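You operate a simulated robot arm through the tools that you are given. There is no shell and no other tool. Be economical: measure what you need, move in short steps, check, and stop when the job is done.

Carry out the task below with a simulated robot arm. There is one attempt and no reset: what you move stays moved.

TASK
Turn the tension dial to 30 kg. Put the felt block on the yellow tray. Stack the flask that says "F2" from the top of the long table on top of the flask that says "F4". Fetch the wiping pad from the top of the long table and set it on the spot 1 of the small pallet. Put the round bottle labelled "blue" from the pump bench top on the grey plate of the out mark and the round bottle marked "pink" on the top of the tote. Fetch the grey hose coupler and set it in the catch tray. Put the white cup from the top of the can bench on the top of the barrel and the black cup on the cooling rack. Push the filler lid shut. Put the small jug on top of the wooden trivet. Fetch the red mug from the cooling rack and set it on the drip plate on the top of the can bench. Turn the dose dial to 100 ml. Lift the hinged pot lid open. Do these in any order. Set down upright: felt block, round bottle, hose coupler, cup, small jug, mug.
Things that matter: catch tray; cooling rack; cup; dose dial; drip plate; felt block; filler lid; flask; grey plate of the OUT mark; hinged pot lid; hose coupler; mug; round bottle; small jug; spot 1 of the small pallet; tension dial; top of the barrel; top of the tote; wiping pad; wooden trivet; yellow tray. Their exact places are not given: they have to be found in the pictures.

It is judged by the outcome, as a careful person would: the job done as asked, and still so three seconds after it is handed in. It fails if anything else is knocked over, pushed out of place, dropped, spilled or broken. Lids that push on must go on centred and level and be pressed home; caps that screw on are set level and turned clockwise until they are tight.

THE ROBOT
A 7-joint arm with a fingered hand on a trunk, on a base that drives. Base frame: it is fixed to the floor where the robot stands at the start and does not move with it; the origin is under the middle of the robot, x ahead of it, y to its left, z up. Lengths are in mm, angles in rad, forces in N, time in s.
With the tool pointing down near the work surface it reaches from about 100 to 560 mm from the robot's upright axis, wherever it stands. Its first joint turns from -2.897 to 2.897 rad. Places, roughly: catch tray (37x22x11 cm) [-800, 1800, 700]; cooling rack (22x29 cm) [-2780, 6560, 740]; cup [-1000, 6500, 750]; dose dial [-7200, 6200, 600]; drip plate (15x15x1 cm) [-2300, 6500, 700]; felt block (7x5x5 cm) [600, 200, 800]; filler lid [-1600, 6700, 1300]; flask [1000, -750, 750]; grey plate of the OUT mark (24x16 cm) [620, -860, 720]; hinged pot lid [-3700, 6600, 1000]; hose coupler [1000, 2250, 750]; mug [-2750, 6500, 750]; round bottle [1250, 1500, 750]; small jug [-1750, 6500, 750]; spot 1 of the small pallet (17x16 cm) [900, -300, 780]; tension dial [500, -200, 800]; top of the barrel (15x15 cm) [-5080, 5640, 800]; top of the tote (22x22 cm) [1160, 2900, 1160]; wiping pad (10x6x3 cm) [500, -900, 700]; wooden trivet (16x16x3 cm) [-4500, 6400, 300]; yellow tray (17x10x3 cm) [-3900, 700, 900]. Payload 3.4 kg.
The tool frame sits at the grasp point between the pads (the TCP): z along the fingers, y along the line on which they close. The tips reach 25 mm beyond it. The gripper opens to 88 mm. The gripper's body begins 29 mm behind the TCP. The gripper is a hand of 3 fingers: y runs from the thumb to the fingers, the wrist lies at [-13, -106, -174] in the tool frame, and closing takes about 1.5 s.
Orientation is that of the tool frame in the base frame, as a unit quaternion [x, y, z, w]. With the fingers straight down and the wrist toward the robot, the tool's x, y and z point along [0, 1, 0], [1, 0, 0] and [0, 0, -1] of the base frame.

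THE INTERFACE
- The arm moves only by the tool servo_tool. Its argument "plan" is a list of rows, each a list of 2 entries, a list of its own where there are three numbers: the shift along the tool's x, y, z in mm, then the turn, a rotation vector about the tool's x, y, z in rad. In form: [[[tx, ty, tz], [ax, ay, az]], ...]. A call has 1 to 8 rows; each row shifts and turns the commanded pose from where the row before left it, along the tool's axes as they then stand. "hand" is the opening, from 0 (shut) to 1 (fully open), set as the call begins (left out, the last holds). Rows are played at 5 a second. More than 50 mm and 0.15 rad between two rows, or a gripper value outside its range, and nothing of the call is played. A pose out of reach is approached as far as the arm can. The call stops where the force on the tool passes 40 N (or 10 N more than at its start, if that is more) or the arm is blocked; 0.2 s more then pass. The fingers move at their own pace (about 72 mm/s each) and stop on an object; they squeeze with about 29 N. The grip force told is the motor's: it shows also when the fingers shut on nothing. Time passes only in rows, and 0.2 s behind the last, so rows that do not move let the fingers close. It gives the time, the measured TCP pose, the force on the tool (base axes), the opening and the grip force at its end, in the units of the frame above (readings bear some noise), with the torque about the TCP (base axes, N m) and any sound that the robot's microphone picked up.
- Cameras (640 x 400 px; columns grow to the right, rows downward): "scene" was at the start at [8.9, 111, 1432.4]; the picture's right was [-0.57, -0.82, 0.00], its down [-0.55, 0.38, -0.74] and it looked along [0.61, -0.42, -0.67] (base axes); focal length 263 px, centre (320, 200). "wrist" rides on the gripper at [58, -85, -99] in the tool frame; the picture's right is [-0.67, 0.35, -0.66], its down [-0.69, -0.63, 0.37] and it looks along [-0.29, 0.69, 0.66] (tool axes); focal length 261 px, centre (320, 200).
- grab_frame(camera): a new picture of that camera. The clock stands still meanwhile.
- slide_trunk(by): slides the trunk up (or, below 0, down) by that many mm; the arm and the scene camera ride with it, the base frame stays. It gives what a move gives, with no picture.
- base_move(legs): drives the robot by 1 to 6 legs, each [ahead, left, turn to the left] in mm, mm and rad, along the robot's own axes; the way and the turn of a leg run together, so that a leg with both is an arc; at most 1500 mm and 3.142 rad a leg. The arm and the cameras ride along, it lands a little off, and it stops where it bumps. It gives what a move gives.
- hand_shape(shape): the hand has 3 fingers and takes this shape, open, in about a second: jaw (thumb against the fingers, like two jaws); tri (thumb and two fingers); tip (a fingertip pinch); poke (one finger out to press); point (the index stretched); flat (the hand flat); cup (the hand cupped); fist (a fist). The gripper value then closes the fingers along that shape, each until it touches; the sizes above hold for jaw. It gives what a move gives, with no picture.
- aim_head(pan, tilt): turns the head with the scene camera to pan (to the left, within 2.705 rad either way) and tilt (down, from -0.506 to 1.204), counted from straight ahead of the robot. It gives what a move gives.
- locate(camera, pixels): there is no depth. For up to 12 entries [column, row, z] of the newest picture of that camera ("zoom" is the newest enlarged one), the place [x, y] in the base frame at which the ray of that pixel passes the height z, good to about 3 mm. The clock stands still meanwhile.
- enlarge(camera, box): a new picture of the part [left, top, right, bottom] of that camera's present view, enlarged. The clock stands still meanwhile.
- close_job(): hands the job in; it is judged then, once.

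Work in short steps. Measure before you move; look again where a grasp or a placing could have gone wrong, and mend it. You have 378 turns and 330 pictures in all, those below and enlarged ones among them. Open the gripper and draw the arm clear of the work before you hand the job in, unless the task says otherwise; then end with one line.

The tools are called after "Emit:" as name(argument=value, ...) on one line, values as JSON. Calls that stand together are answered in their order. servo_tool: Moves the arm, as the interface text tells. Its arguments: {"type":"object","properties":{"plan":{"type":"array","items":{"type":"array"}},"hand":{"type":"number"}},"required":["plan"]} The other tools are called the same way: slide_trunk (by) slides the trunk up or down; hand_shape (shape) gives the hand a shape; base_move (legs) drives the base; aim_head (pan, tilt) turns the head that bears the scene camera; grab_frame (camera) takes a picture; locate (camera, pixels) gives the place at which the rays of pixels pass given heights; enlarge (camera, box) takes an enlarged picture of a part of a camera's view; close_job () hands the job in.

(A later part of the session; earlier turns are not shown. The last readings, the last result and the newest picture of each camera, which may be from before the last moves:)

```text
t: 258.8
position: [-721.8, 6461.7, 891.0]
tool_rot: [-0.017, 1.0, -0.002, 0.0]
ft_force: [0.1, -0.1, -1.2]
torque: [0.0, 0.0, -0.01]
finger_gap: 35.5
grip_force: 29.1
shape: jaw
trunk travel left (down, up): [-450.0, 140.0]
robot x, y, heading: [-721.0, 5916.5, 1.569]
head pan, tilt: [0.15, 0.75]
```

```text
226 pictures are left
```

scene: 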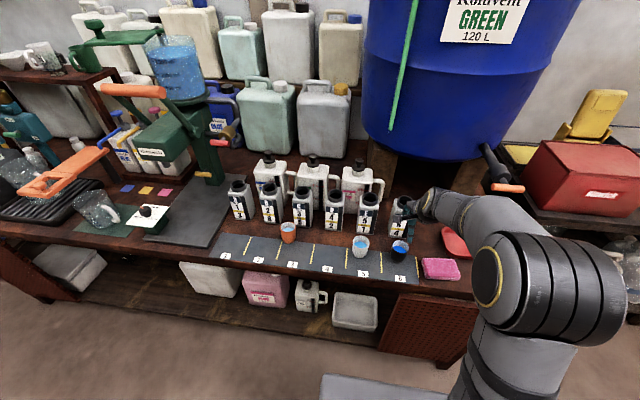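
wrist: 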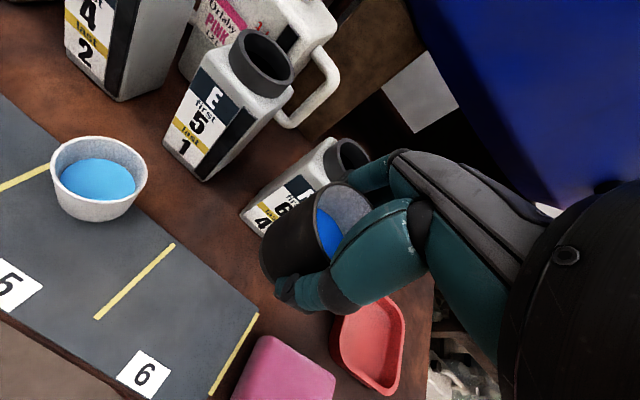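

Held level. Retract and raise smoothly.

Emit:
servo_tool(plan=[[[0, -8, -8], [0, 0, 0]], [[0, -18, -16], [0, 0, 0]], [[0, -28, -22], [0, 0, 0]], [[0, -32, -26], [0, 0, 0]], [[0, -32, -26], [0, 0, 0]], [[0, -28, -22], [0, 0, 0]], [[0, -20, -18], [0, 0, 0]], [[0, -8, -8], [0, 0, 0]]])

Emit:
base_move(legs=[[-30, 1000, 0]])

Emit:
aim_head(pan=0.5, tilt=0.6)

Emit:
grab_frame(camera="scene")

Emit:
grab_frame(camera="wrist")

```text
t: 260.6
position: [-716.4, 6286.7, 1039.0]
tool_rot: [-0.017, 1.0, -0.001, 0.0]
ft_force: [0.7, -0.1, -1.0]
torque: [0.02, 0.02, 0.01]
finger_gap: 35.5
grip_force: 28.9
shape: jaw
trunk travel left (down, up): [-450.0, 140.0]
robot x, y, heading: [-724.0, 5915.6, 1.568]
head pan, tilt: [0.15, 0.75]
```

```text
t: 265.9
position: [-1736.6, 6244.6, 1039.7]
tool_rot: [-0.031, 1.0, 0.0, -0.001]
ft_force: [-0.1, -0.8, -0.5]
torque: [-0.01, 0.04, -0.01]
finger_gap: 35.7
grip_force: 29.1
shape: jaw
trunk travel left (down, up): [-450.0, 140.0]
robot x, y, heading: [-1731.0, 5875.4, 1.602]
head pan, tilt: [0.15, 0.75]
```

```text
t: 266.7
position: [-1736.7, 6244.8, 1038.8]
tool_rot: [-0.031, 1.0, -0.001, 0.0]
ft_force: [0.2, 0.8, 0.0]
torque: [-0.02, 0.02, 0.01]
finger_gap: 35.5
grip_force: 28.9
shape: jaw
trunk travel left (down, up): [-450.0, 140.0]
robot x, y, heading: [-1736.2, 5871.6, 1.599]
head pan, tilt: [0.499, 0.6]
```

```text
225 pictures are left
```

scene: 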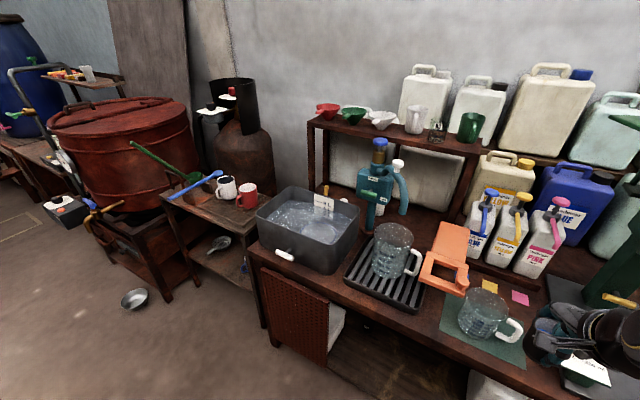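

```text
224 pictures are left
```

wrist: 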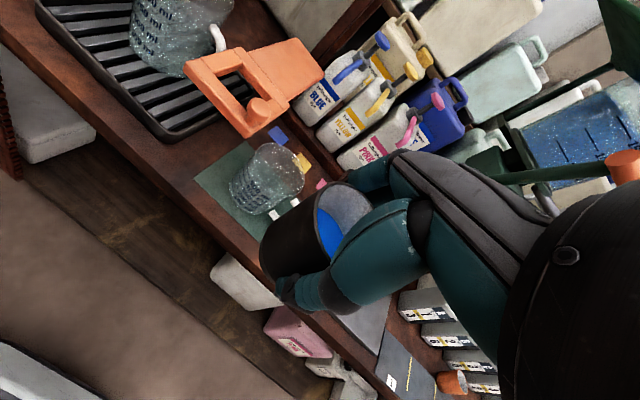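

Emit:
locate(camera="scene", pixels=[[378, 238, 725], [345, 277, 725], [424, 300, 725], [430, 262, 725], [392, 275, 725], [225, 200, 740], [248, 208, 740], [170, 195, 740], [262, 228, 740], [212, 175, 740], [485, 330, 725], [255, 250, 740]])

Emit:
enlarge(camera="scene", box=[130, 130, 330, 260])

Emit:
enlarge(camera="scene", box=[320, 200, 560, 370])

```text
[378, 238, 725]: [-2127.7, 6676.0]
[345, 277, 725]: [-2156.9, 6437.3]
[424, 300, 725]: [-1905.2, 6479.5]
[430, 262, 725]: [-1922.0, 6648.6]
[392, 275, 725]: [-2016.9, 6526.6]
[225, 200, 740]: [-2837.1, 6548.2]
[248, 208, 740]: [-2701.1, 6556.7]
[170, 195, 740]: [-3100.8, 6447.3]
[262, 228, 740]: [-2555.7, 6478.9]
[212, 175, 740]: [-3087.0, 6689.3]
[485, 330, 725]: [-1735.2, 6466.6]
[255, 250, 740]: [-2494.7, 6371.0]
```

```text
3.08 times, centred on (230, 195) of scene
```

zoom: 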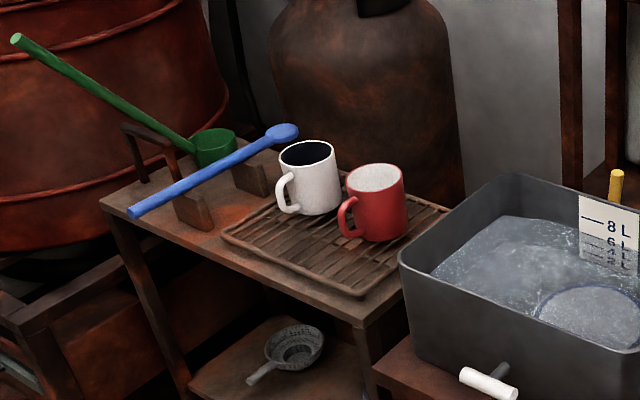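

```text
2.35 times, centred on (440, 285) of scene
```

zoom: 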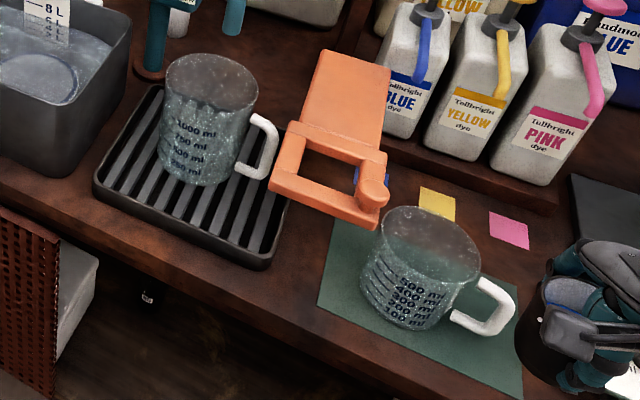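

Cooling rack is on the stand left of the bench with white and red mugs. Drive left to face it.

Emit:
base_move(legs=[[0, 950, -0.03]])

Emit:
aim_head(pan=0.0, tilt=0.8)

Emit:
grab_frame(camera="scene")

Emit:
locate(camera="scene", pixels=[[320, 200, 740], [320, 300, 740]])

```text
t: 271.6
position: [-2664.8, 6235.1, 1038.1]
tool_rot: [-0.015, 1.0, -0.001, 0.0]
ft_force: [0.1, 0.3, -0.4]
torque: [-0.01, -0.01, -0.02]
finger_gap: 35.3
grip_force: 29.0
shape: jaw
trunk travel left (down, up): [-450.0, 140.0]
robot x, y, heading: [-2675.7, 5864.6, 1.565]
head pan, tilt: [0.499, 0.6]
```

```text
t: 272.6
position: [-2665.4, 6235.1, 1037.7]
tool_rot: [-0.014, 1.0, -0.001, 0.001]
ft_force: [0.6, 0.4, -0.7]
torque: [-0.03, 0.0, 0.0]
finger_gap: 35.5
grip_force: 29.0
shape: jaw
trunk travel left (down, up): [-450.0, 140.0]
robot x, y, heading: [-2674.7, 5865.4, 1.561]
head pan, tilt: [0.0, 0.799]
```

```text
221 pictures are left
```

scene: 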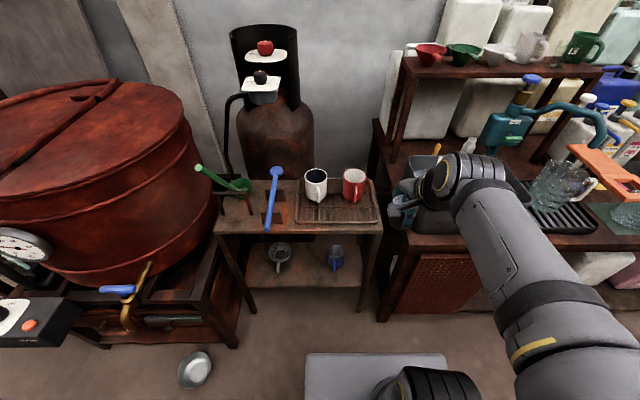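

```text
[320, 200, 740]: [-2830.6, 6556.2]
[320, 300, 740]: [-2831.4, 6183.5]
```

Emit:
enlarge(camera="scene", box=[200, 140, 400, 270])

Emit:
locate(camera="scene", pixels=[[294, 222, 745], [378, 221, 745], [372, 182, 745], [303, 182, 745], [316, 200, 745], [352, 200, 745], [215, 232, 735], [383, 233, 735], [362, 308, 0], [252, 310, 0], [232, 345, 0]])

```text
3.08 times, centred on (300, 205) of scene
```

zoom: 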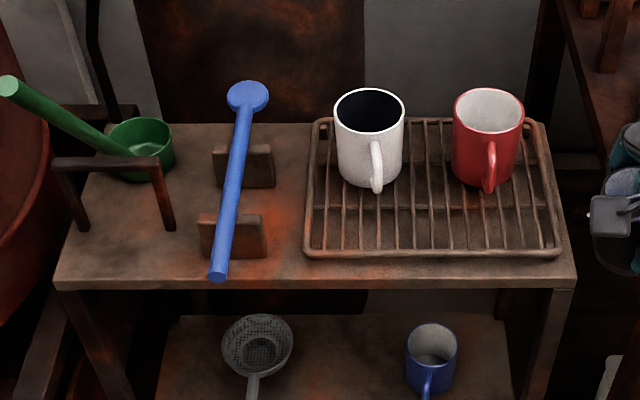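

```text
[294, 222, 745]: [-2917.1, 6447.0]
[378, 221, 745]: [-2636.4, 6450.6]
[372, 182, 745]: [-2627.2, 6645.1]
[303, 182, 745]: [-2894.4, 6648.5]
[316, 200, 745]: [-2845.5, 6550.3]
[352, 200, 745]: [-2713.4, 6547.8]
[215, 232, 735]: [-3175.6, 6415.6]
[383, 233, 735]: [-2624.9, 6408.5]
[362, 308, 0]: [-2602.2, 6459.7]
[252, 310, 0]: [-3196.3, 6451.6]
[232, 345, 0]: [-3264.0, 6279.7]
```

Rack free strip at front: target cup at (-2780,6480). Drive closer.

Emit:
base_move(legs=[[0, 95, 0.008], [130, 0, 0]])

Emit:
servo_tool(plan=[[[0, 0, 0], [0, 0, -0.12]], [[0, 0, 0], [0, 0, -0.14]], [[0, 0, 0], [0, 0, -0.14]], [[0, 0, 0], [0, 0, -0.14]], [[0, 0, 0], [0, 0, -0.14]], [[0, 0, 0], [0, 0, -0.14]], [[0, 0, 0], [0, 0, -0.1]]])

Emit:
grab_frame(camera="scene")

```text
t: 274.5
position: [-2766.3, 6362.4, 1038.1]
tool_rot: [-0.019, 1.0, -0.001, -0.001]
ft_force: [0.2, -0.1, -0.4]
torque: [0.01, -0.04, 0.01]
finger_gap: 35.7
grip_force: 28.9
shape: jaw
trunk travel left (down, up): [-450.0, 140.0]
robot x, y, heading: [-2774.8, 5990.3, 1.573]
head pan, tilt: [0.0, 0.799]
```

```text
t: 276.1
position: [-2766.3, 6362.9, 1038.1]
tool_rot: [-0.463, 0.887, 0.0, 0.0]
ft_force: [0.9, -0.5, -0.4]
torque: [0.01, 0.01, 0.03]
finger_gap: 35.4
grip_force: 29.2
shape: jaw
trunk travel left (down, up): [-450.0, 140.0]
robot x, y, heading: [-2775.6, 5996.0, 1.573]
head pan, tilt: [0.0, 0.799]
```

```text
219 pictures are left
```

scene: 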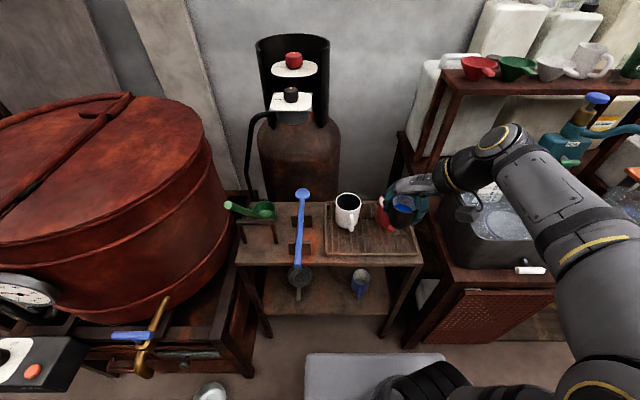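

Emit:
servo_tool(plan=[[[0, 0, 0], [0, 0, -0.1]], [[0, 0, 0], [0, 0, -0.13]], [[0, 0, 0], [0, 0, -0.14]], [[0, 0, 0], [0, 0, -0.13]], [[0, 0, 0], [0, 0, -0.1]], [[0, 0, 0], [0, 0, 0]]])

Emit:
grab_frame(camera="wrist")

```text
t: 277.5
position: [-2767.7, 6361.9, 1037.9]
tool_rot: [-0.703, 0.711, 0.0, -0.001]
ft_force: [0.0, 0.8, -0.4]
torque: [0.0, 0.02, 0.01]
finger_gap: 35.5
grip_force: 29.0
shape: jaw
trunk travel left (down, up): [-450.0, 140.0]
robot x, y, heading: [-2774.5, 5993.1, 1.577]
head pan, tilt: [0.0, 0.799]
```

```text
218 pictures are left
```

wrist: 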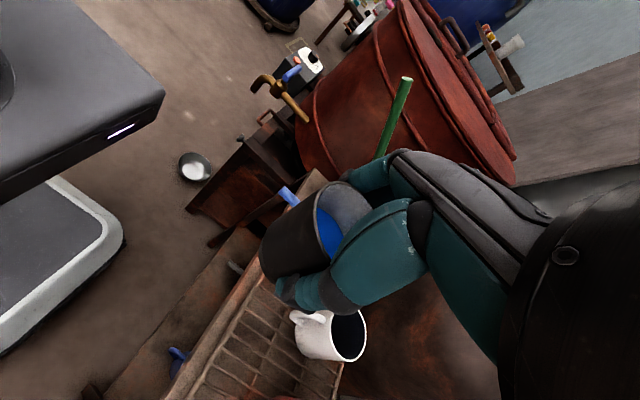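

Move over the spot (tool x = -y now) and lower gently.

Emit:
servo_tool(plan=[[[-8, 1, 0], [0, 0, 0]], [[-18, 2, 0], [0, 0, 0]], [[-24, 3, 0], [0, 0, 0]], [[-26, 3, 0], [0, 0, 0]], [[-24, 3, 0], [0, 0, 0]], [[-14, 0, 0], [0, 0, 0]], [[-4, 0, 8], [0, 0, 0]], [[0, 0, 18], [0, 0, 0]]])

Emit:
servo_tool(plan=[[[0, 0, 26], [0, 0, 0]], [[0, 0, 30], [0, 0, 0]], [[0, 0, 32], [0, 0, 0]], [[0, 0, 32], [0, 0, 0]], [[0, 0, 28], [0, 0, 0]], [[0, 0, 20], [0, 0, 0]], [[0, 0, 10], [0, 0, 0]], [[0, 0, 0], [0, 0, 0]]])

Emit:
grab_frame(camera="wrist")

Emit:
enlarge(camera="scene", box=[290, 150, 470, 290])

```text
t: 279.3
position: [-2779.8, 6478.7, 1012.1]
tool_rot: [-0.703, 0.711, -0.001, -0.001]
ft_force: [0.3, -0.1, -0.7]
torque: [-0.02, -0.02, -0.02]
finger_gap: 35.2
grip_force: 28.7
shape: jaw
trunk travel left (down, up): [-450.0, 140.0]
robot x, y, heading: [-2777.0, 5992.2, 1.576]
head pan, tilt: [0.0, 0.799]
```

```text
t: 281.1
position: [-2777.7, 6479.6, 834.6]
tool_rot: [-0.703, 0.712, 0.0, 0.0]
ft_force: [-0.4, 0.3, -1.1]
torque: [-0.01, 0.02, 0.03]
finger_gap: 35.4
grip_force: 28.8
shape: jaw
trunk travel left (down, up): [-450.0, 140.0]
robot x, y, heading: [-2776.8, 5991.2, 1.568]
head pan, tilt: [0.0, 0.799]
```

```text
217 pictures are left
```

wrist: 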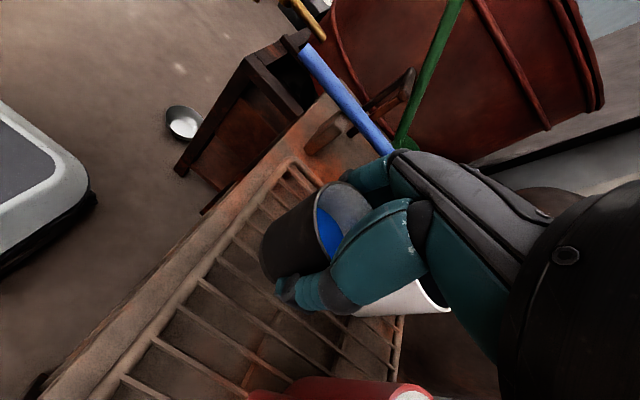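

```text
2.86 times, centred on (380, 220) of scene
```

zoom: 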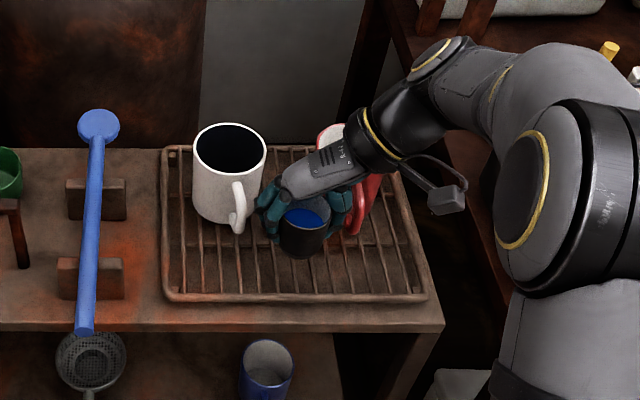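

Emit:
locate(camera="zoom", pixels=[[237, 232, 765], [237, 190, 820], [352, 232, 765], [300, 258, 795], [195, 205, 750], [265, 160, 835], [167, 298, 748], [428, 297, 748], [230, 150, 840]])

```text
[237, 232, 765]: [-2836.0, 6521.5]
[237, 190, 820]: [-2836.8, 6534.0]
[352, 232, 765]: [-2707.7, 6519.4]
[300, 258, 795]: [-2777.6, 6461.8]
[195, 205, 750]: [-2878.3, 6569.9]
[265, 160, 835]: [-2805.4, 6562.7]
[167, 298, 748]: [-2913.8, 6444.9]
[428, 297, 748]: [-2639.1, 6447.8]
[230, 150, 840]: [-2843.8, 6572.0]
```

Shift 6 mm toward front and lower to contact.

Emit:
servo_tool(plan=[[[6, 0, 0], [0, 0, 0]], [[0, 0, 15], [0, 0, 0]], [[0, 0, 12], [0, 0, 0]], [[0, 0, 8], [0, 0, 0]], [[0, 0, 5], [0, 0, 0]], [[0, 0, 0], [0, 0, 0]]])

Emit:
enlarge(camera="scene", box=[320, 170, 440, 270])

```text
t: 282.5
position: [-2776.9, 6472.8, 793.5]
tool_rot: [-0.703, 0.711, -0.001, 0.0]
ft_force: [0.2, 0.2, -0.5]
torque: [0.01, -0.02, -0.01]
finger_gap: 35.4
grip_force: 28.7
shape: jaw
trunk travel left (down, up): [-450.0, 140.0]
robot x, y, heading: [-2772.2, 5988.5, 1.575]
head pan, tilt: [0.0, 0.799]
```

```text
4.00 times, centred on (380, 220) of scene
```

zoom: 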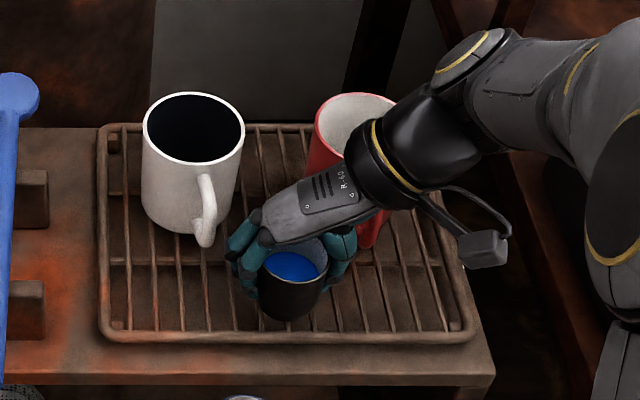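

Emit:
servo_tool(plan=[[[0, 0, 3], [0, 0, 0]], [[0, 0, 3], [0, 0, 0]], [[0, 0, 2], [0, 0, 0]], [[0, 0, 0], [0, 0, 0]]])

```text
t: 283.5
position: [-2776.7, 6473.6, 785.8]
tool_rot: [-0.703, 0.711, -0.001, -0.001]
ft_force: [-0.4, -0.3, -0.2]
torque: [0.03, 0.01, 0.03]
finger_gap: 35.1
grip_force: 29.4
shape: jaw
trunk travel left (down, up): [-450.0, 140.0]
robot x, y, heading: [-2771.6, 5990.3, 1.576]
head pan, tilt: [0.0, 0.799]
```

Emit:
servo_tool(plan=[[[0, 0, 2], [0, 0, 0]], [[0, 0, 2], [0, 0, 0]], [[0, 0, 2], [0, 0, 0]], [[0, 0, 0], [0, 0, 0]]])

```text
t: 284.5
position: [-2777.6, 6473.7, 779.4]
tool_rot: [-0.703, 0.711, 0.001, 0.0]
ft_force: [0.7, 0.1, 3.4]
torque: [0.04, 0.06, 0.0]
finger_gap: 35.3
grip_force: 29.9
shape: jaw
trunk travel left (down, up): [-450.0, 140.0]
robot x, y, heading: [-2769.1, 5991.9, 1.576]
head pan, tilt: [0.0, 0.799]
```

Contact. Open partially (~66 mm) and rise straight.

Emit:
servo_tool(plan=[[[0, 0, 0], [0, 0, 0]], [[0, 0, 0], [0, 0, 0]], [[0, 0, 0], [0, 0, 0]], [[0, 0, 0], [0, 0, 0]], [[0, 0, -10], [0, 0, 0]], [[0, 0, -30], [0, 0, 0]], [[0, 0, -40], [0, 0, 0]], [[0, 0, -40], [0, 0, 0]]], hand=0.78)

Emit:
servo_tool(plan=[[[0, 0, -40], [0, 0, 0.12]], [[0, 0, -40], [0, 0, 0.14]], [[0, 0, -20], [0, 0, 0.14]], [[0, 0, 0], [0, 0, 0.14]], [[0, 0, 0], [0, 0, 0.14]], [[0, 0, 0], [0, 0, 0.14]], [[0, 0, 0], [0, 0, 0.14]], [[0, 0, 0], [0, 0, 0.14]]])

Emit:
grab_frame(camera="scene")

Emit:
enlarge(camera="scene", box=[310, 170, 430, 270])

```text
t: 286.3
position: [-2777.5, 6473.3, 902.6]
tool_rot: [-0.703, 0.711, -0.001, -0.001]
ft_force: [0.7, -0.6, -0.4]
torque: [0.02, 0.0, 0.01]
finger_gap: 68.5
grip_force: 0.1
shape: jaw
trunk travel left (down, up): [-450.0, 140.0]
robot x, y, heading: [-2769.7, 5990.7, 1.577]
head pan, tilt: [0.0, 0.799]
```

```text
t: 288.1
position: [-2777.6, 6474.0, 1000.6]
tool_rot: [-0.226, 0.974, 0.0, 0.0]
ft_force: [0.0, 0.6, -0.5]
torque: [0.03, -0.03, 0.0]
finger_gap: 68.4
grip_force: 0.1
shape: jaw
trunk travel left (down, up): [-450.0, 140.0]
robot x, y, heading: [-2772.7, 5992.8, 1.572]
head pan, tilt: [0.0, 0.799]
```

```text
214 pictures are left
```

scene: 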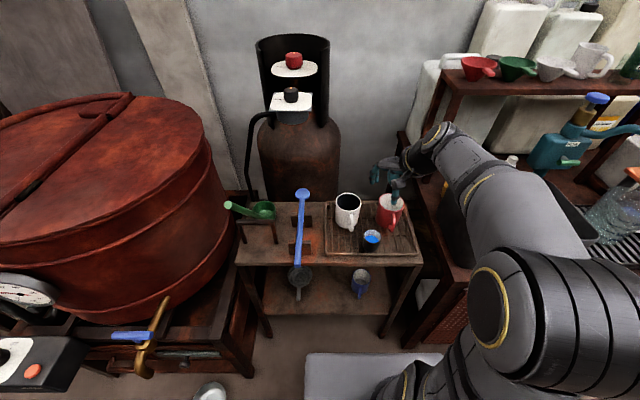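

```text
4.00 times, centred on (370, 220) of scene
```

zoom: 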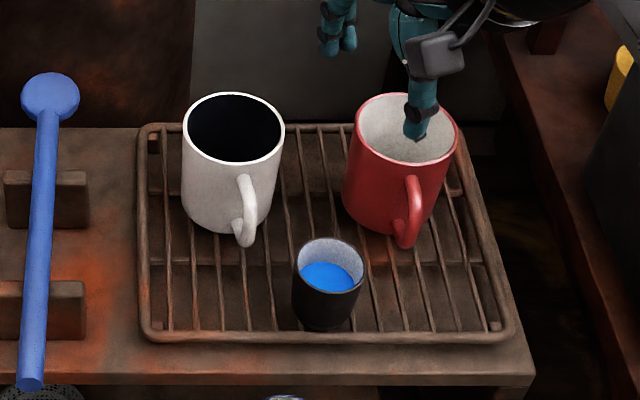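

Black cup is placed. Before taking the red mug, look at the drip plate area to the right.

Emit:
aim_head(pan=-0.85, tilt=0.6)

Emit:
grab_frame(camera="scene")

Emit:
enlarge(camera="wrist", box=[120, 150, 440, 400])

```text
t: 289.3
position: [-2777.2, 6473.8, 1001.6]
tool_rot: [-0.227, 0.974, -0.001, 0.001]
ft_force: [-0.1, -0.3, 0.1]
torque: [-0.01, -0.02, 0.03]
finger_gap: 68.5
grip_force: 0.0
shape: jaw
trunk travel left (down, up): [-450.0, 140.0]
robot x, y, heading: [-2771.1, 5990.8, 1.569]
head pan, tilt: [-0.85, 0.6]
```

```text
212 pictures are left
```

scene: 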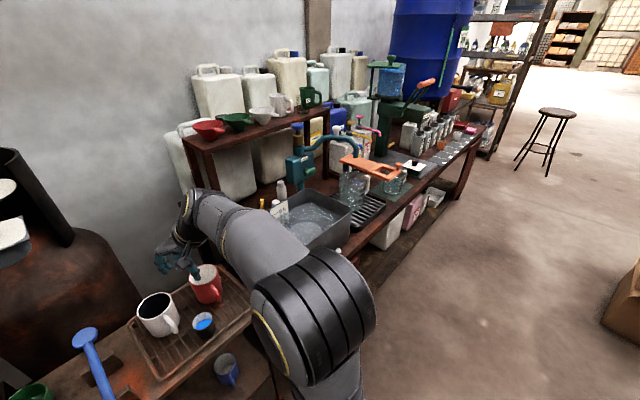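

```text
1.60 times, centred on (280, 275) of wrist
```

zoom: 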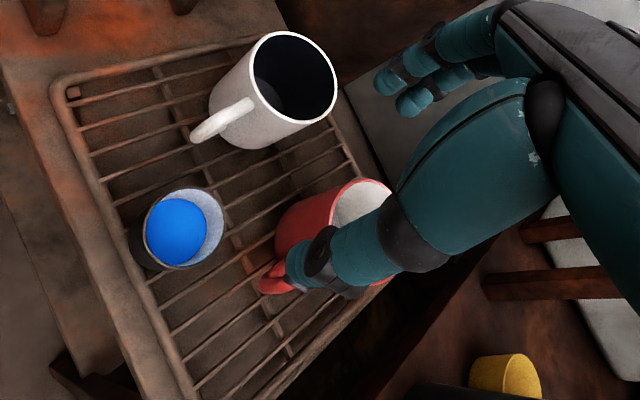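

Emit:
enlarge(camera="scene", box=[270, 120, 450, 250])

```text
3.08 times, centred on (360, 185) of scene
```

zoom: 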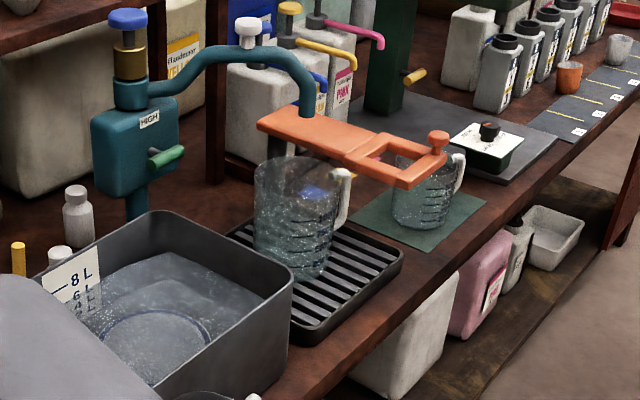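

Emit:
locate(camera="zoom", pixels=[[290, 290, 800], [285, 345, 725], [150, 212, 800], [228, 232, 740], [402, 258, 740], [318, 340, 740], [330, 200, 740], [290, 265, 745], [75, 245, 725]])

Emit:
aim_head(pan=-0.55, tilt=0.5)

Emit:
grab_frame(camera="scene")

```text
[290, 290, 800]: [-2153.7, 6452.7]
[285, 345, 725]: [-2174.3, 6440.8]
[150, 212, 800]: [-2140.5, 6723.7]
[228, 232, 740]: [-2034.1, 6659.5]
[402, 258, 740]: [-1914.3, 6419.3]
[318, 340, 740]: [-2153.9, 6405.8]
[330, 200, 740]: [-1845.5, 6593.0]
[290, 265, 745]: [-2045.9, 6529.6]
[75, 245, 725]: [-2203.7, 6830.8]
```

```text
t: 290.1
position: [-2777.4, 6474.7, 1001.8]
tool_rot: [-0.227, 0.974, -0.001, 0.0]
ft_force: [0.0, -0.3, 0.5]
torque: [-0.01, -0.01, 0.0]
finger_gap: 68.2
grip_force: 0.0
shape: jaw
trunk travel left (down, up): [-450.0, 140.0]
robot x, y, heading: [-2775.2, 5991.8, 1.577]
head pan, tilt: [-0.55, 0.499]
```

```text
209 pictures are left
```

scene: 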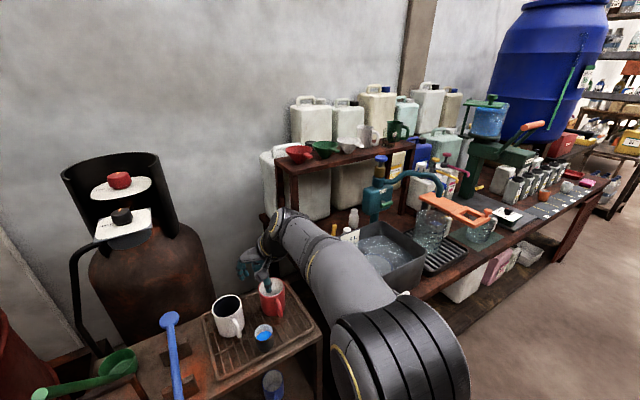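

I still need to identify the 15×15 drip plate; first measure the red mug.

Emit:
enlarge(camera="scene", box=[200, 260, 320, 360])

Emit:
locate(camera="zoom", pixels=[[320, 200, 840]])

```text
4.00 times, centred on (260, 310) of scene
```

zoom: 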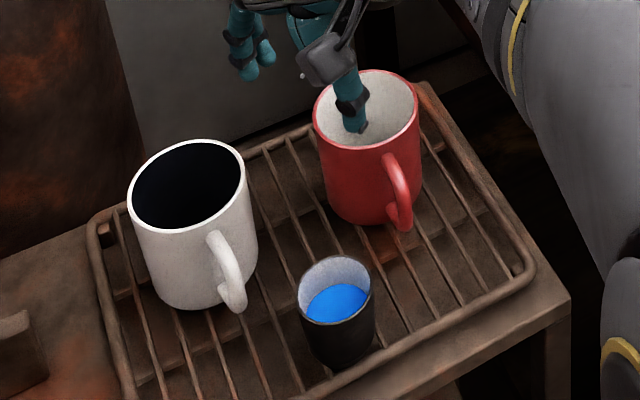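

```text
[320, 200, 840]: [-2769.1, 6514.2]
```

Emit:
locate(camera="zoom", pixels=[[366, 110, 825], [366, 110, 840], [313, 120, 832], [419, 100, 832], [372, 223, 740], [323, 185, 745], [420, 180, 745], [403, 230, 760]])

Emit:
grab_frame(camera="wrist")

Emit:
locate(camera="wrist", pixels=[[306, 269, 835], [330, 272, 835], [255, 285, 740]])

```text
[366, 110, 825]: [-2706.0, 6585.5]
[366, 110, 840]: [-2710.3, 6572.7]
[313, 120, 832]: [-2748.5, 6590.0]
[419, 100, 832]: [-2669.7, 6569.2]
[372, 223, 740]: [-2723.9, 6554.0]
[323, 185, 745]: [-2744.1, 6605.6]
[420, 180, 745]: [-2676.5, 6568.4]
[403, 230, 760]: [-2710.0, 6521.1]
```

```text
207 pictures are left
```

wrist: 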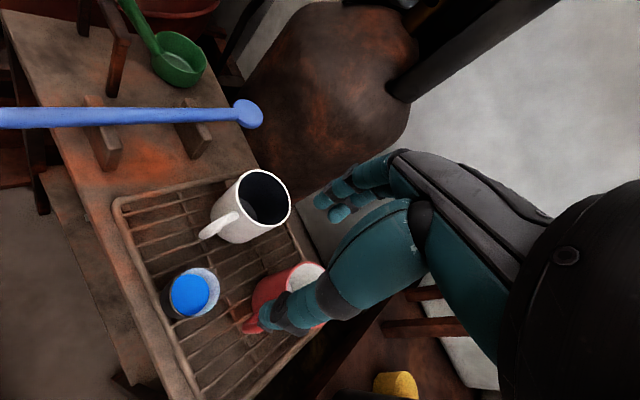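

```text
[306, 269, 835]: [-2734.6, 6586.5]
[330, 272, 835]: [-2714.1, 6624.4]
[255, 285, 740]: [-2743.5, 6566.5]
```

Mug centre ≈(-2708,6585), ⌀≈80, rim z≈828 — too wide to straddle, so I'll pinch its right wall (thumb inside). Drive ahead 50 and rotate the hand clockwise.

Emit:
base_move(legs=[[50, 0, 0]])

Emit:
servo_tool(plan=[[[0, 0, 0], [0, 0, 0.14]], [[0, 0, 0], [0, 0, 0.14]], [[0, 0, 0], [0, 0, 0.14]], [[0, 0, 0], [0, 0, 0.14]], [[0, 0, 0], [0, 0, 0.14]], [[0, 0, 0], [0, 0, 0.14]], [[0, 0, 0], [0, 0, 0.14]], [[0, 0, 0], [0, 0, 0.14]]], hand=0.7)

Emit:
servo_tool(plan=[[[0, 0, 0], [0, 0, 0.14]], [[0, 0, 0], [0, 0, 0.14]], [[0, 0, 0], [0, 0, 0.14]], [[0, 0, 0], [0, 0, 0.14]], [[0, 0, 0], [0, 0, 0.14]], [[0, 0, 0], [0, 0, 0.14]], [[0, 0, 0], [0, 0, 0.07]]])

Emit:
grab_frame(camera="wrist")

```text
t: 291.0
position: [-2778.2, 6524.7, 1001.2]
tool_rot: [-0.227, 0.974, -0.001, 0.001]
ft_force: [-1.1, 0.6, -0.4]
torque: [0.01, -0.02, -0.02]
finger_gap: 68.4
grip_force: 0.0
shape: jaw
trunk travel left (down, up): [-450.0, 140.0]
robot x, y, heading: [-2774.3, 6040.9, 1.573]
head pan, tilt: [-0.55, 0.499]
```

```text
t: 292.8
position: [-2777.5, 6525.0, 1001.1]
tool_rot: [0.324, 0.946, 0.0, 0.0]
ft_force: [0.1, -0.8, 0.6]
torque: [0.0, 0.02, 0.01]
finger_gap: 61.9
grip_force: 0.0
shape: jaw
trunk travel left (down, up): [-450.0, 140.0]
robot x, y, heading: [-2774.5, 6042.3, 1.576]
head pan, tilt: [-0.55, 0.499]
```

```text
t: 294.4
position: [-2777.7, 6525.8, 1001.2]
tool_rot: [0.708, 0.706, 0.0, 0.0]
ft_force: [0.1, -0.2, 0.2]
torque: [0.0, 0.02, 0.0]
finger_gap: 61.9
grip_force: 0.1
shape: jaw
trunk travel left (down, up): [-450.0, 140.0]
robot x, y, heading: [-2771.3, 6041.0, 1.576]
head pan, tilt: [-0.55, 0.499]
```

```text
206 pictures are left
```

wrist: 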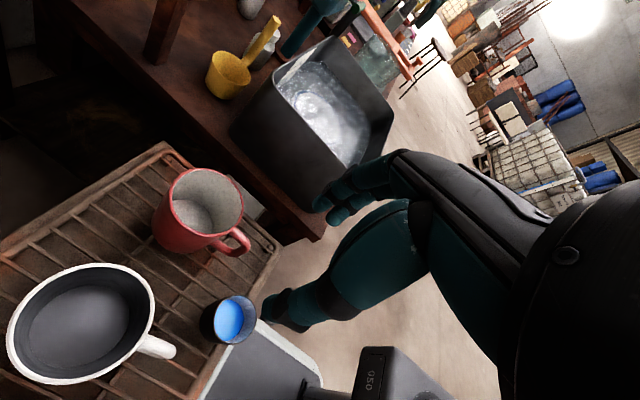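

Emit:
enlarge(camera="wrist", box=[130, 140, 290, 270])

Emit:
locate(camera="zoom", pixels=[[302, 185, 828], [302, 185, 815], [190, 185, 828], [405, 185, 828], [320, 90, 828], [290, 275, 828]])

```text
3.08 times, centred on (210, 205) of wrist
```

zoom: 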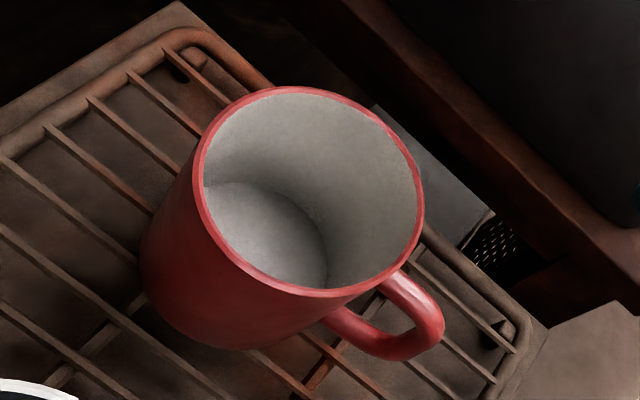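

```text
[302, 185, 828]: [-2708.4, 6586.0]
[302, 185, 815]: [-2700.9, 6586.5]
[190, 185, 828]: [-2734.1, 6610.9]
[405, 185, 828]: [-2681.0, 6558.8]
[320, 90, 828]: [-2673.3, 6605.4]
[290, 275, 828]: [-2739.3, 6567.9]
```

Move over the right wall at (-2670,6584) and descend.

Emit:
servo_tool(plan=[[[20, 36, 0], [0, 0, 0]], [[20, 36, 10], [0, 0, 0]], [[19, 36, 20], [0, 0, 0]], [[0, 0, 40], [0, 0, 0]], [[0, 0, 40], [0, 0, 0]], [[0, 0, 0], [0, 0, 0]]])

Emit:
grab_frame(camera="wrist")

Emit:
enlarge(camera="scene", box=[180, 220, 340, 350])

```text
t: 295.8
position: [-2666.1, 6584.1, 890.9]
tool_rot: [0.707, 0.707, 0.0, 0.0]
ft_force: [0.2, 0.3, 0.1]
torque: [-0.01, 0.02, 0.01]
finger_gap: 62.0
grip_force: 0.1
shape: jaw
trunk travel left (down, up): [-450.0, 140.0]
robot x, y, heading: [-2774.1, 6040.2, 1.575]
head pan, tilt: [-0.55, 0.499]
```

```text
204 pictures are left
```

wrist: 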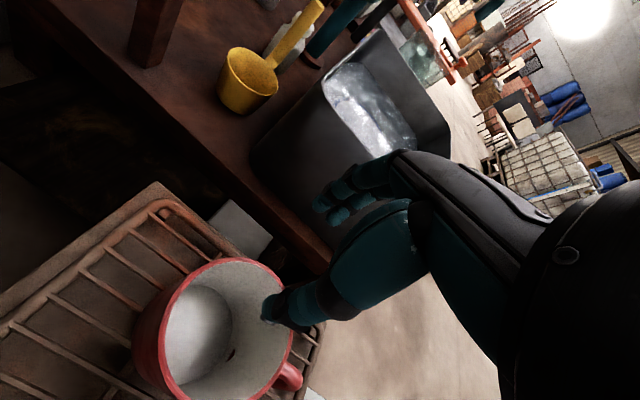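

```text
3.08 times, centred on (260, 285) of scene
```

zoom: 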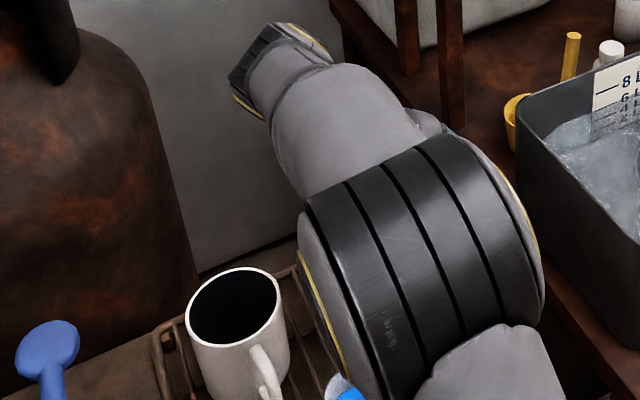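

Emit:
locate(camera="wrist", pixels=[[226, 328, 828], [285, 285, 828], [165, 370, 828], [291, 330, 828], [160, 315, 828]])

Emit:
servo_tool(plan=[[[0, -3, 25], [0, 0, 0]], [[0, 0, 0], [0, 0, 0]]])

Emit:
grab_frame(camera="wrist")

```text
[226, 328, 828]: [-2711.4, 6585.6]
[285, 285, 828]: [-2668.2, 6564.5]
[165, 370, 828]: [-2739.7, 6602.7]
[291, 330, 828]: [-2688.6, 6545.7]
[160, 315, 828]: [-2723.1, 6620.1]
```

```text
t: 296.4
position: [-2670.3, 6583.5, 865.2]
tool_rot: [0.707, 0.707, -0.001, 0.0]
ft_force: [0.1, -0.7, -0.3]
torque: [-0.02, -0.02, -0.01]
finger_gap: 61.8
grip_force: 0.0
shape: jaw
trunk travel left (down, up): [-450.0, 140.0]
robot x, y, heading: [-2776.5, 6038.3, 1.58]
head pan, tilt: [-0.55, 0.499]
```

```text
202 pictures are left
```

wrist: 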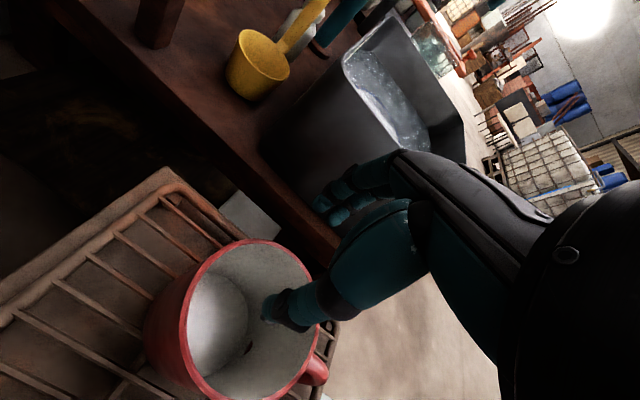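

Thumb enters the mug. Down to z≈832 and close on the wall.

Emit:
servo_tool(plan=[[[0, 0, 15], [0, 0, 0]], [[0, 0, 12], [0, 0, 0]], [[0, 0, 8], [0, 0, 0]], [[0, 0, 0], [0, 0, 0]]])

Emit:
grab_frame(camera="wrist")

Emit:
servo_tool(plan=[[[0, 0, 0], [0, 0, 0]], [[0, 0, 0], [0, 0, 0]], [[0, 0, 0], [0, 0, 0]], [[0, 0, 0], [0, 0, 0]], [[0, 0, 0], [0, 0, 0]], [[0, 0, 0], [0, 0, 0]], [[0, 0, 0], [0, 0, 0]], [[0, 0, 0], [0, 0, 0]]], hand=0)

Emit:
grab_frame(camera="wrist")

```text
t: 297.4
position: [-2671.9, 6582.5, 830.6]
tool_rot: [0.707, 0.708, 0.0, 0.0]
ft_force: [-0.5, 0.4, -0.4]
torque: [-0.02, -0.03, 0.03]
finger_gap: 61.8
grip_force: 0.0
shape: jaw
trunk travel left (down, up): [-450.0, 140.0]
robot x, y, heading: [-2775.6, 6041.2, 1.577]
head pan, tilt: [-0.55, 0.499]
```

```text
201 pictures are left
```

wrist: 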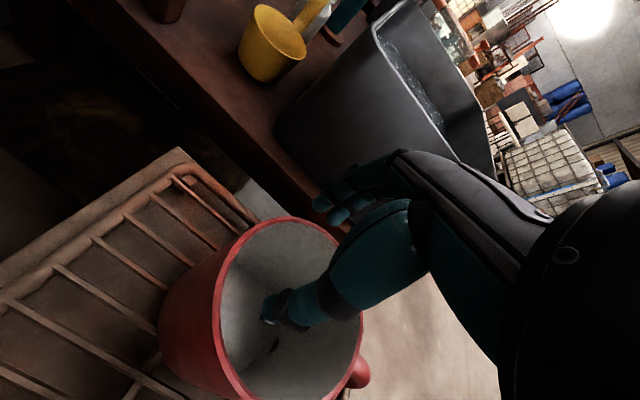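

```text
t: 299.2
position: [-2672.4, 6582.9, 832.0]
tool_rot: [0.707, 0.707, 0.001, 0.0]
ft_force: [0.2, 0.0, -0.1]
torque: [-0.04, -0.04, -0.05]
finger_gap: 0.0
grip_force: 29.2
shape: jaw
trunk travel left (down, up): [-450.0, 140.0]
robot x, y, heading: [-2771.2, 6041.6, 1.573]
head pan, tilt: [-0.55, 0.499]
```

```text
200 pictures are left
```

wrist: 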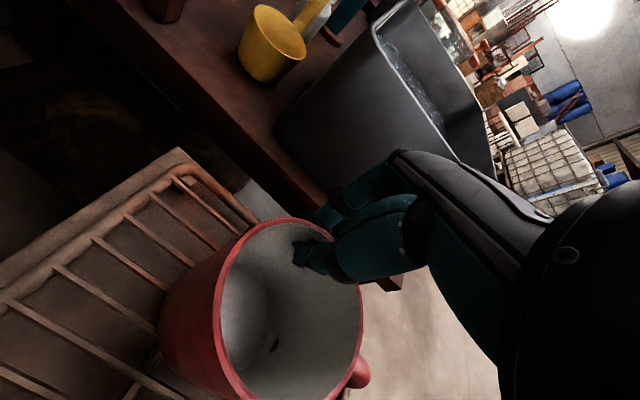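

Gap reads 0; lift slightly and check whether the wall is held.

Emit:
servo_tool(plan=[[[0, 0, -5], [0, 0, 0]], [[0, 0, -10], [0, 0, 0]], [[0, 0, 0], [0, 0, 0]]])

Emit:
grab_frame(camera="wrist")

```text
t: 300.0
position: [-2672.0, 6582.4, 844.9]
tool_rot: [0.707, 0.707, -0.001, 0.0]
ft_force: [0.6, -0.7, -2.2]
torque: [0.02, -0.04, 0.0]
finger_gap: 0.0
grip_force: 29.1
shape: jaw
trunk travel left (down, up): [-450.0, 140.0]
robot x, y, heading: [-2770.8, 6037.6, 1.573]
head pan, tilt: [-0.55, 0.499]
```

```text
199 pictures are left
```

wrist: 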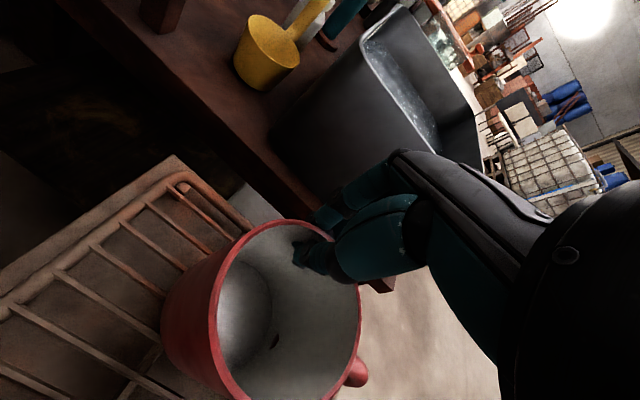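

The mug moves with the hand (load −2 N). Lift further and check.

Emit:
servo_tool(plan=[[[0, 0, -15], [0, 0, 0]], [[0, 0, -25], [0, 0, 0]], [[0, 0, -30], [0, 0, 0]], [[0, 0, -30], [0, 0, 0]], [[0, 0, -20], [0, 0, 0]], [[0, 0, 0], [0, 0, 0]]])

Emit:
grab_frame(camera="wrist")

Emit:
aim_head(pan=-0.4, tilt=0.7)

Emit:
grab_frame(camera="scene")

```text
t: 301.4
position: [-2674.5, 6584.7, 967.9]
tool_rot: [0.706, 0.708, -0.001, 0.0]
ft_force: [0.2, 0.5, -0.8]
torque: [0.01, -0.05, 0.04]
finger_gap: 0.3
grip_force: 29.0
shape: jaw
trunk travel left (down, up): [-450.0, 140.0]
robot x, y, heading: [-2773.6, 6043.7, 1.573]
head pan, tilt: [-0.55, 0.499]
```

```text
198 pictures are left
```

wrist: 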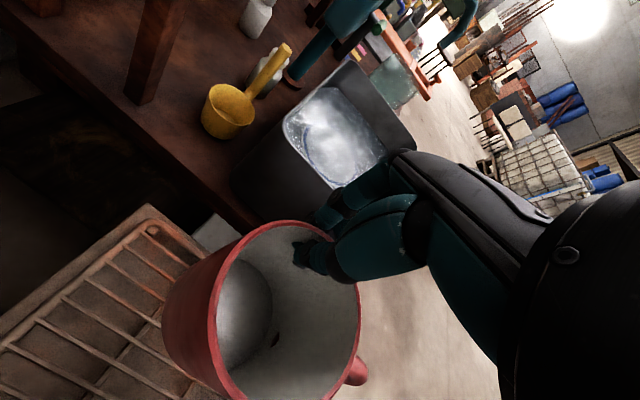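

```text
t: 302.2
position: [-2674.4, 6585.4, 966.4]
tool_rot: [0.706, 0.708, 0.0, 0.001]
ft_force: [-0.4, -0.2, -1.0]
torque: [-0.01, -0.09, -0.02]
finger_gap: 0.2
grip_force: 29.3
shape: jaw
trunk travel left (down, up): [-450.0, 140.0]
robot x, y, heading: [-2771.9, 6043.3, 1.572]
head pan, tilt: [-0.4, 0.7]
```

```text
197 pictures are left
```

scene: 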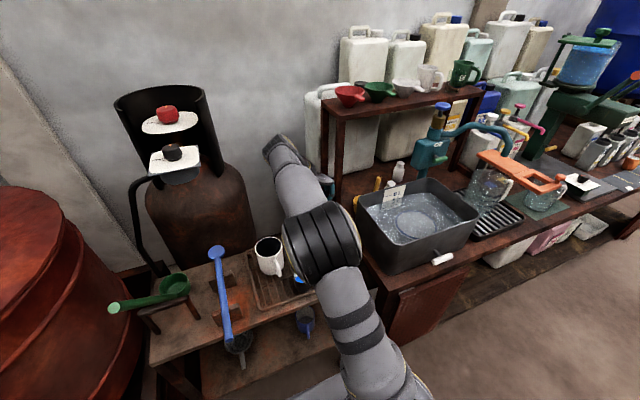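

Mug is held. Pull back over clear space, then drive right to inspect the tray area closely.

Emit:
servo_tool(plan=[[[-10, 0, -15], [0, 0, 0]], [[-25, 0, -25], [0, 0, 0]], [[-30, 0, -30], [0, 0, 0]], [[-30, 0, -20], [0, 0, 0]], [[-30, 0, -10], [0, 0, 0]], [[-15, 0, 0], [0, 0, 0]]])

Emit:
base_move(legs=[[-150, 0, 0], [0, -620, 0]])

Emit:
aim_head(pan=-0.1, tilt=0.75)

Emit:
grab_frame(camera="scene")

Emit:
grab_frame(camera="wrist")

```text
t: 303.6
position: [-2672.9, 6445.8, 1067.7]
tool_rot: [0.706, 0.708, -0.001, 0.001]
ft_force: [0.2, 0.2, -2.0]
torque: [0.01, -0.06, -0.03]
finger_gap: 0.1
grip_force: 29.2
shape: jaw
trunk travel left (down, up): [-450.0, 140.0]
robot x, y, heading: [-2773.9, 6042.6, 1.573]
head pan, tilt: [-0.4, 0.7]
```

```text
t: 307.9
position: [-2079.3, 6289.6, 1066.4]
tool_rot: [0.711, 0.703, 0.0, 0.001]
ft_force: [0.2, 0.3, -1.9]
torque: [0.03, -0.05, 0.02]
finger_gap: 0.0
grip_force: 29.0
shape: jaw
trunk travel left (down, up): [-450.0, 140.0]
robot x, y, heading: [-2184.7, 5884.3, 1.564]
head pan, tilt: [-0.4, 0.7]
```

```text
t: 308.7
position: [-2079.3, 6291.2, 1065.7]
tool_rot: [0.711, 0.703, 0.0, 0.0]
ft_force: [-1.0, -0.6, -2.0]
torque: [0.02, -0.06, -0.02]
finger_gap: 0.0
grip_force: 28.8
shape: jaw
trunk travel left (down, up): [-450.0, 140.0]
robot x, y, heading: [-2182.1, 5885.1, 1.562]
head pan, tilt: [-0.099, 0.75]
```

```text
196 pictures are left
```

scene: 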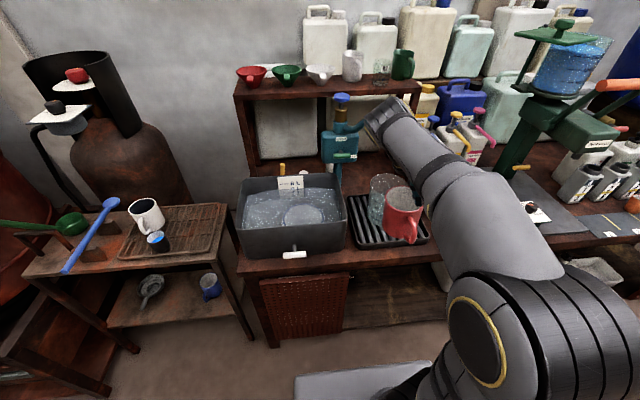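

```text
195 pictures are left
```

wrist: 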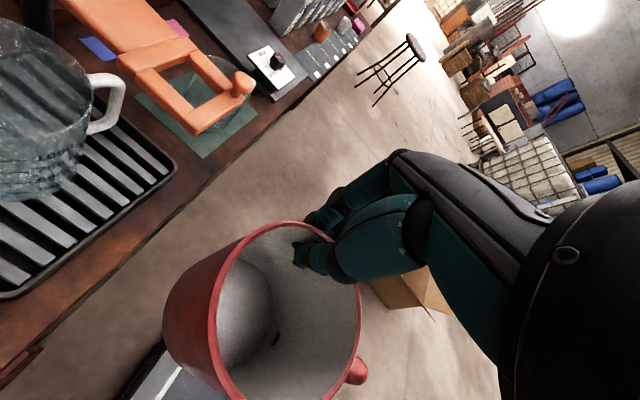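

Emit:
locate(camera="wrist", pixels=[[175, 170, 735], [10, 297, 735], [110, 120, 735], [60, 190, 735], [125, 175, 735]])

Emit:
enlarge(camera="scene", box=[330, 150, 450, 260])

Emit:
locate(camera="scene", pixels=[[358, 248, 735], [430, 243, 735], [347, 196, 735], [420, 205, 735]])

```text
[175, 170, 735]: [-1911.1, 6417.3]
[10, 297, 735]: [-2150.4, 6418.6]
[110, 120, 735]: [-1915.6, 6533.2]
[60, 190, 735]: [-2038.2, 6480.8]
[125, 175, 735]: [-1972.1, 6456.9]
```

```text
3.64 times, centred on (390, 205) of scene
```

zoom: 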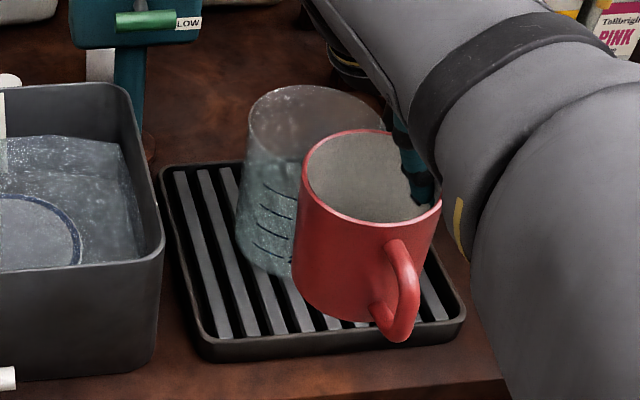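

```text
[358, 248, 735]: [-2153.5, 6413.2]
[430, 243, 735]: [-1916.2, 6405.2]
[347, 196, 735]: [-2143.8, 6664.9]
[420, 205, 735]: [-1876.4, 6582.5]
```

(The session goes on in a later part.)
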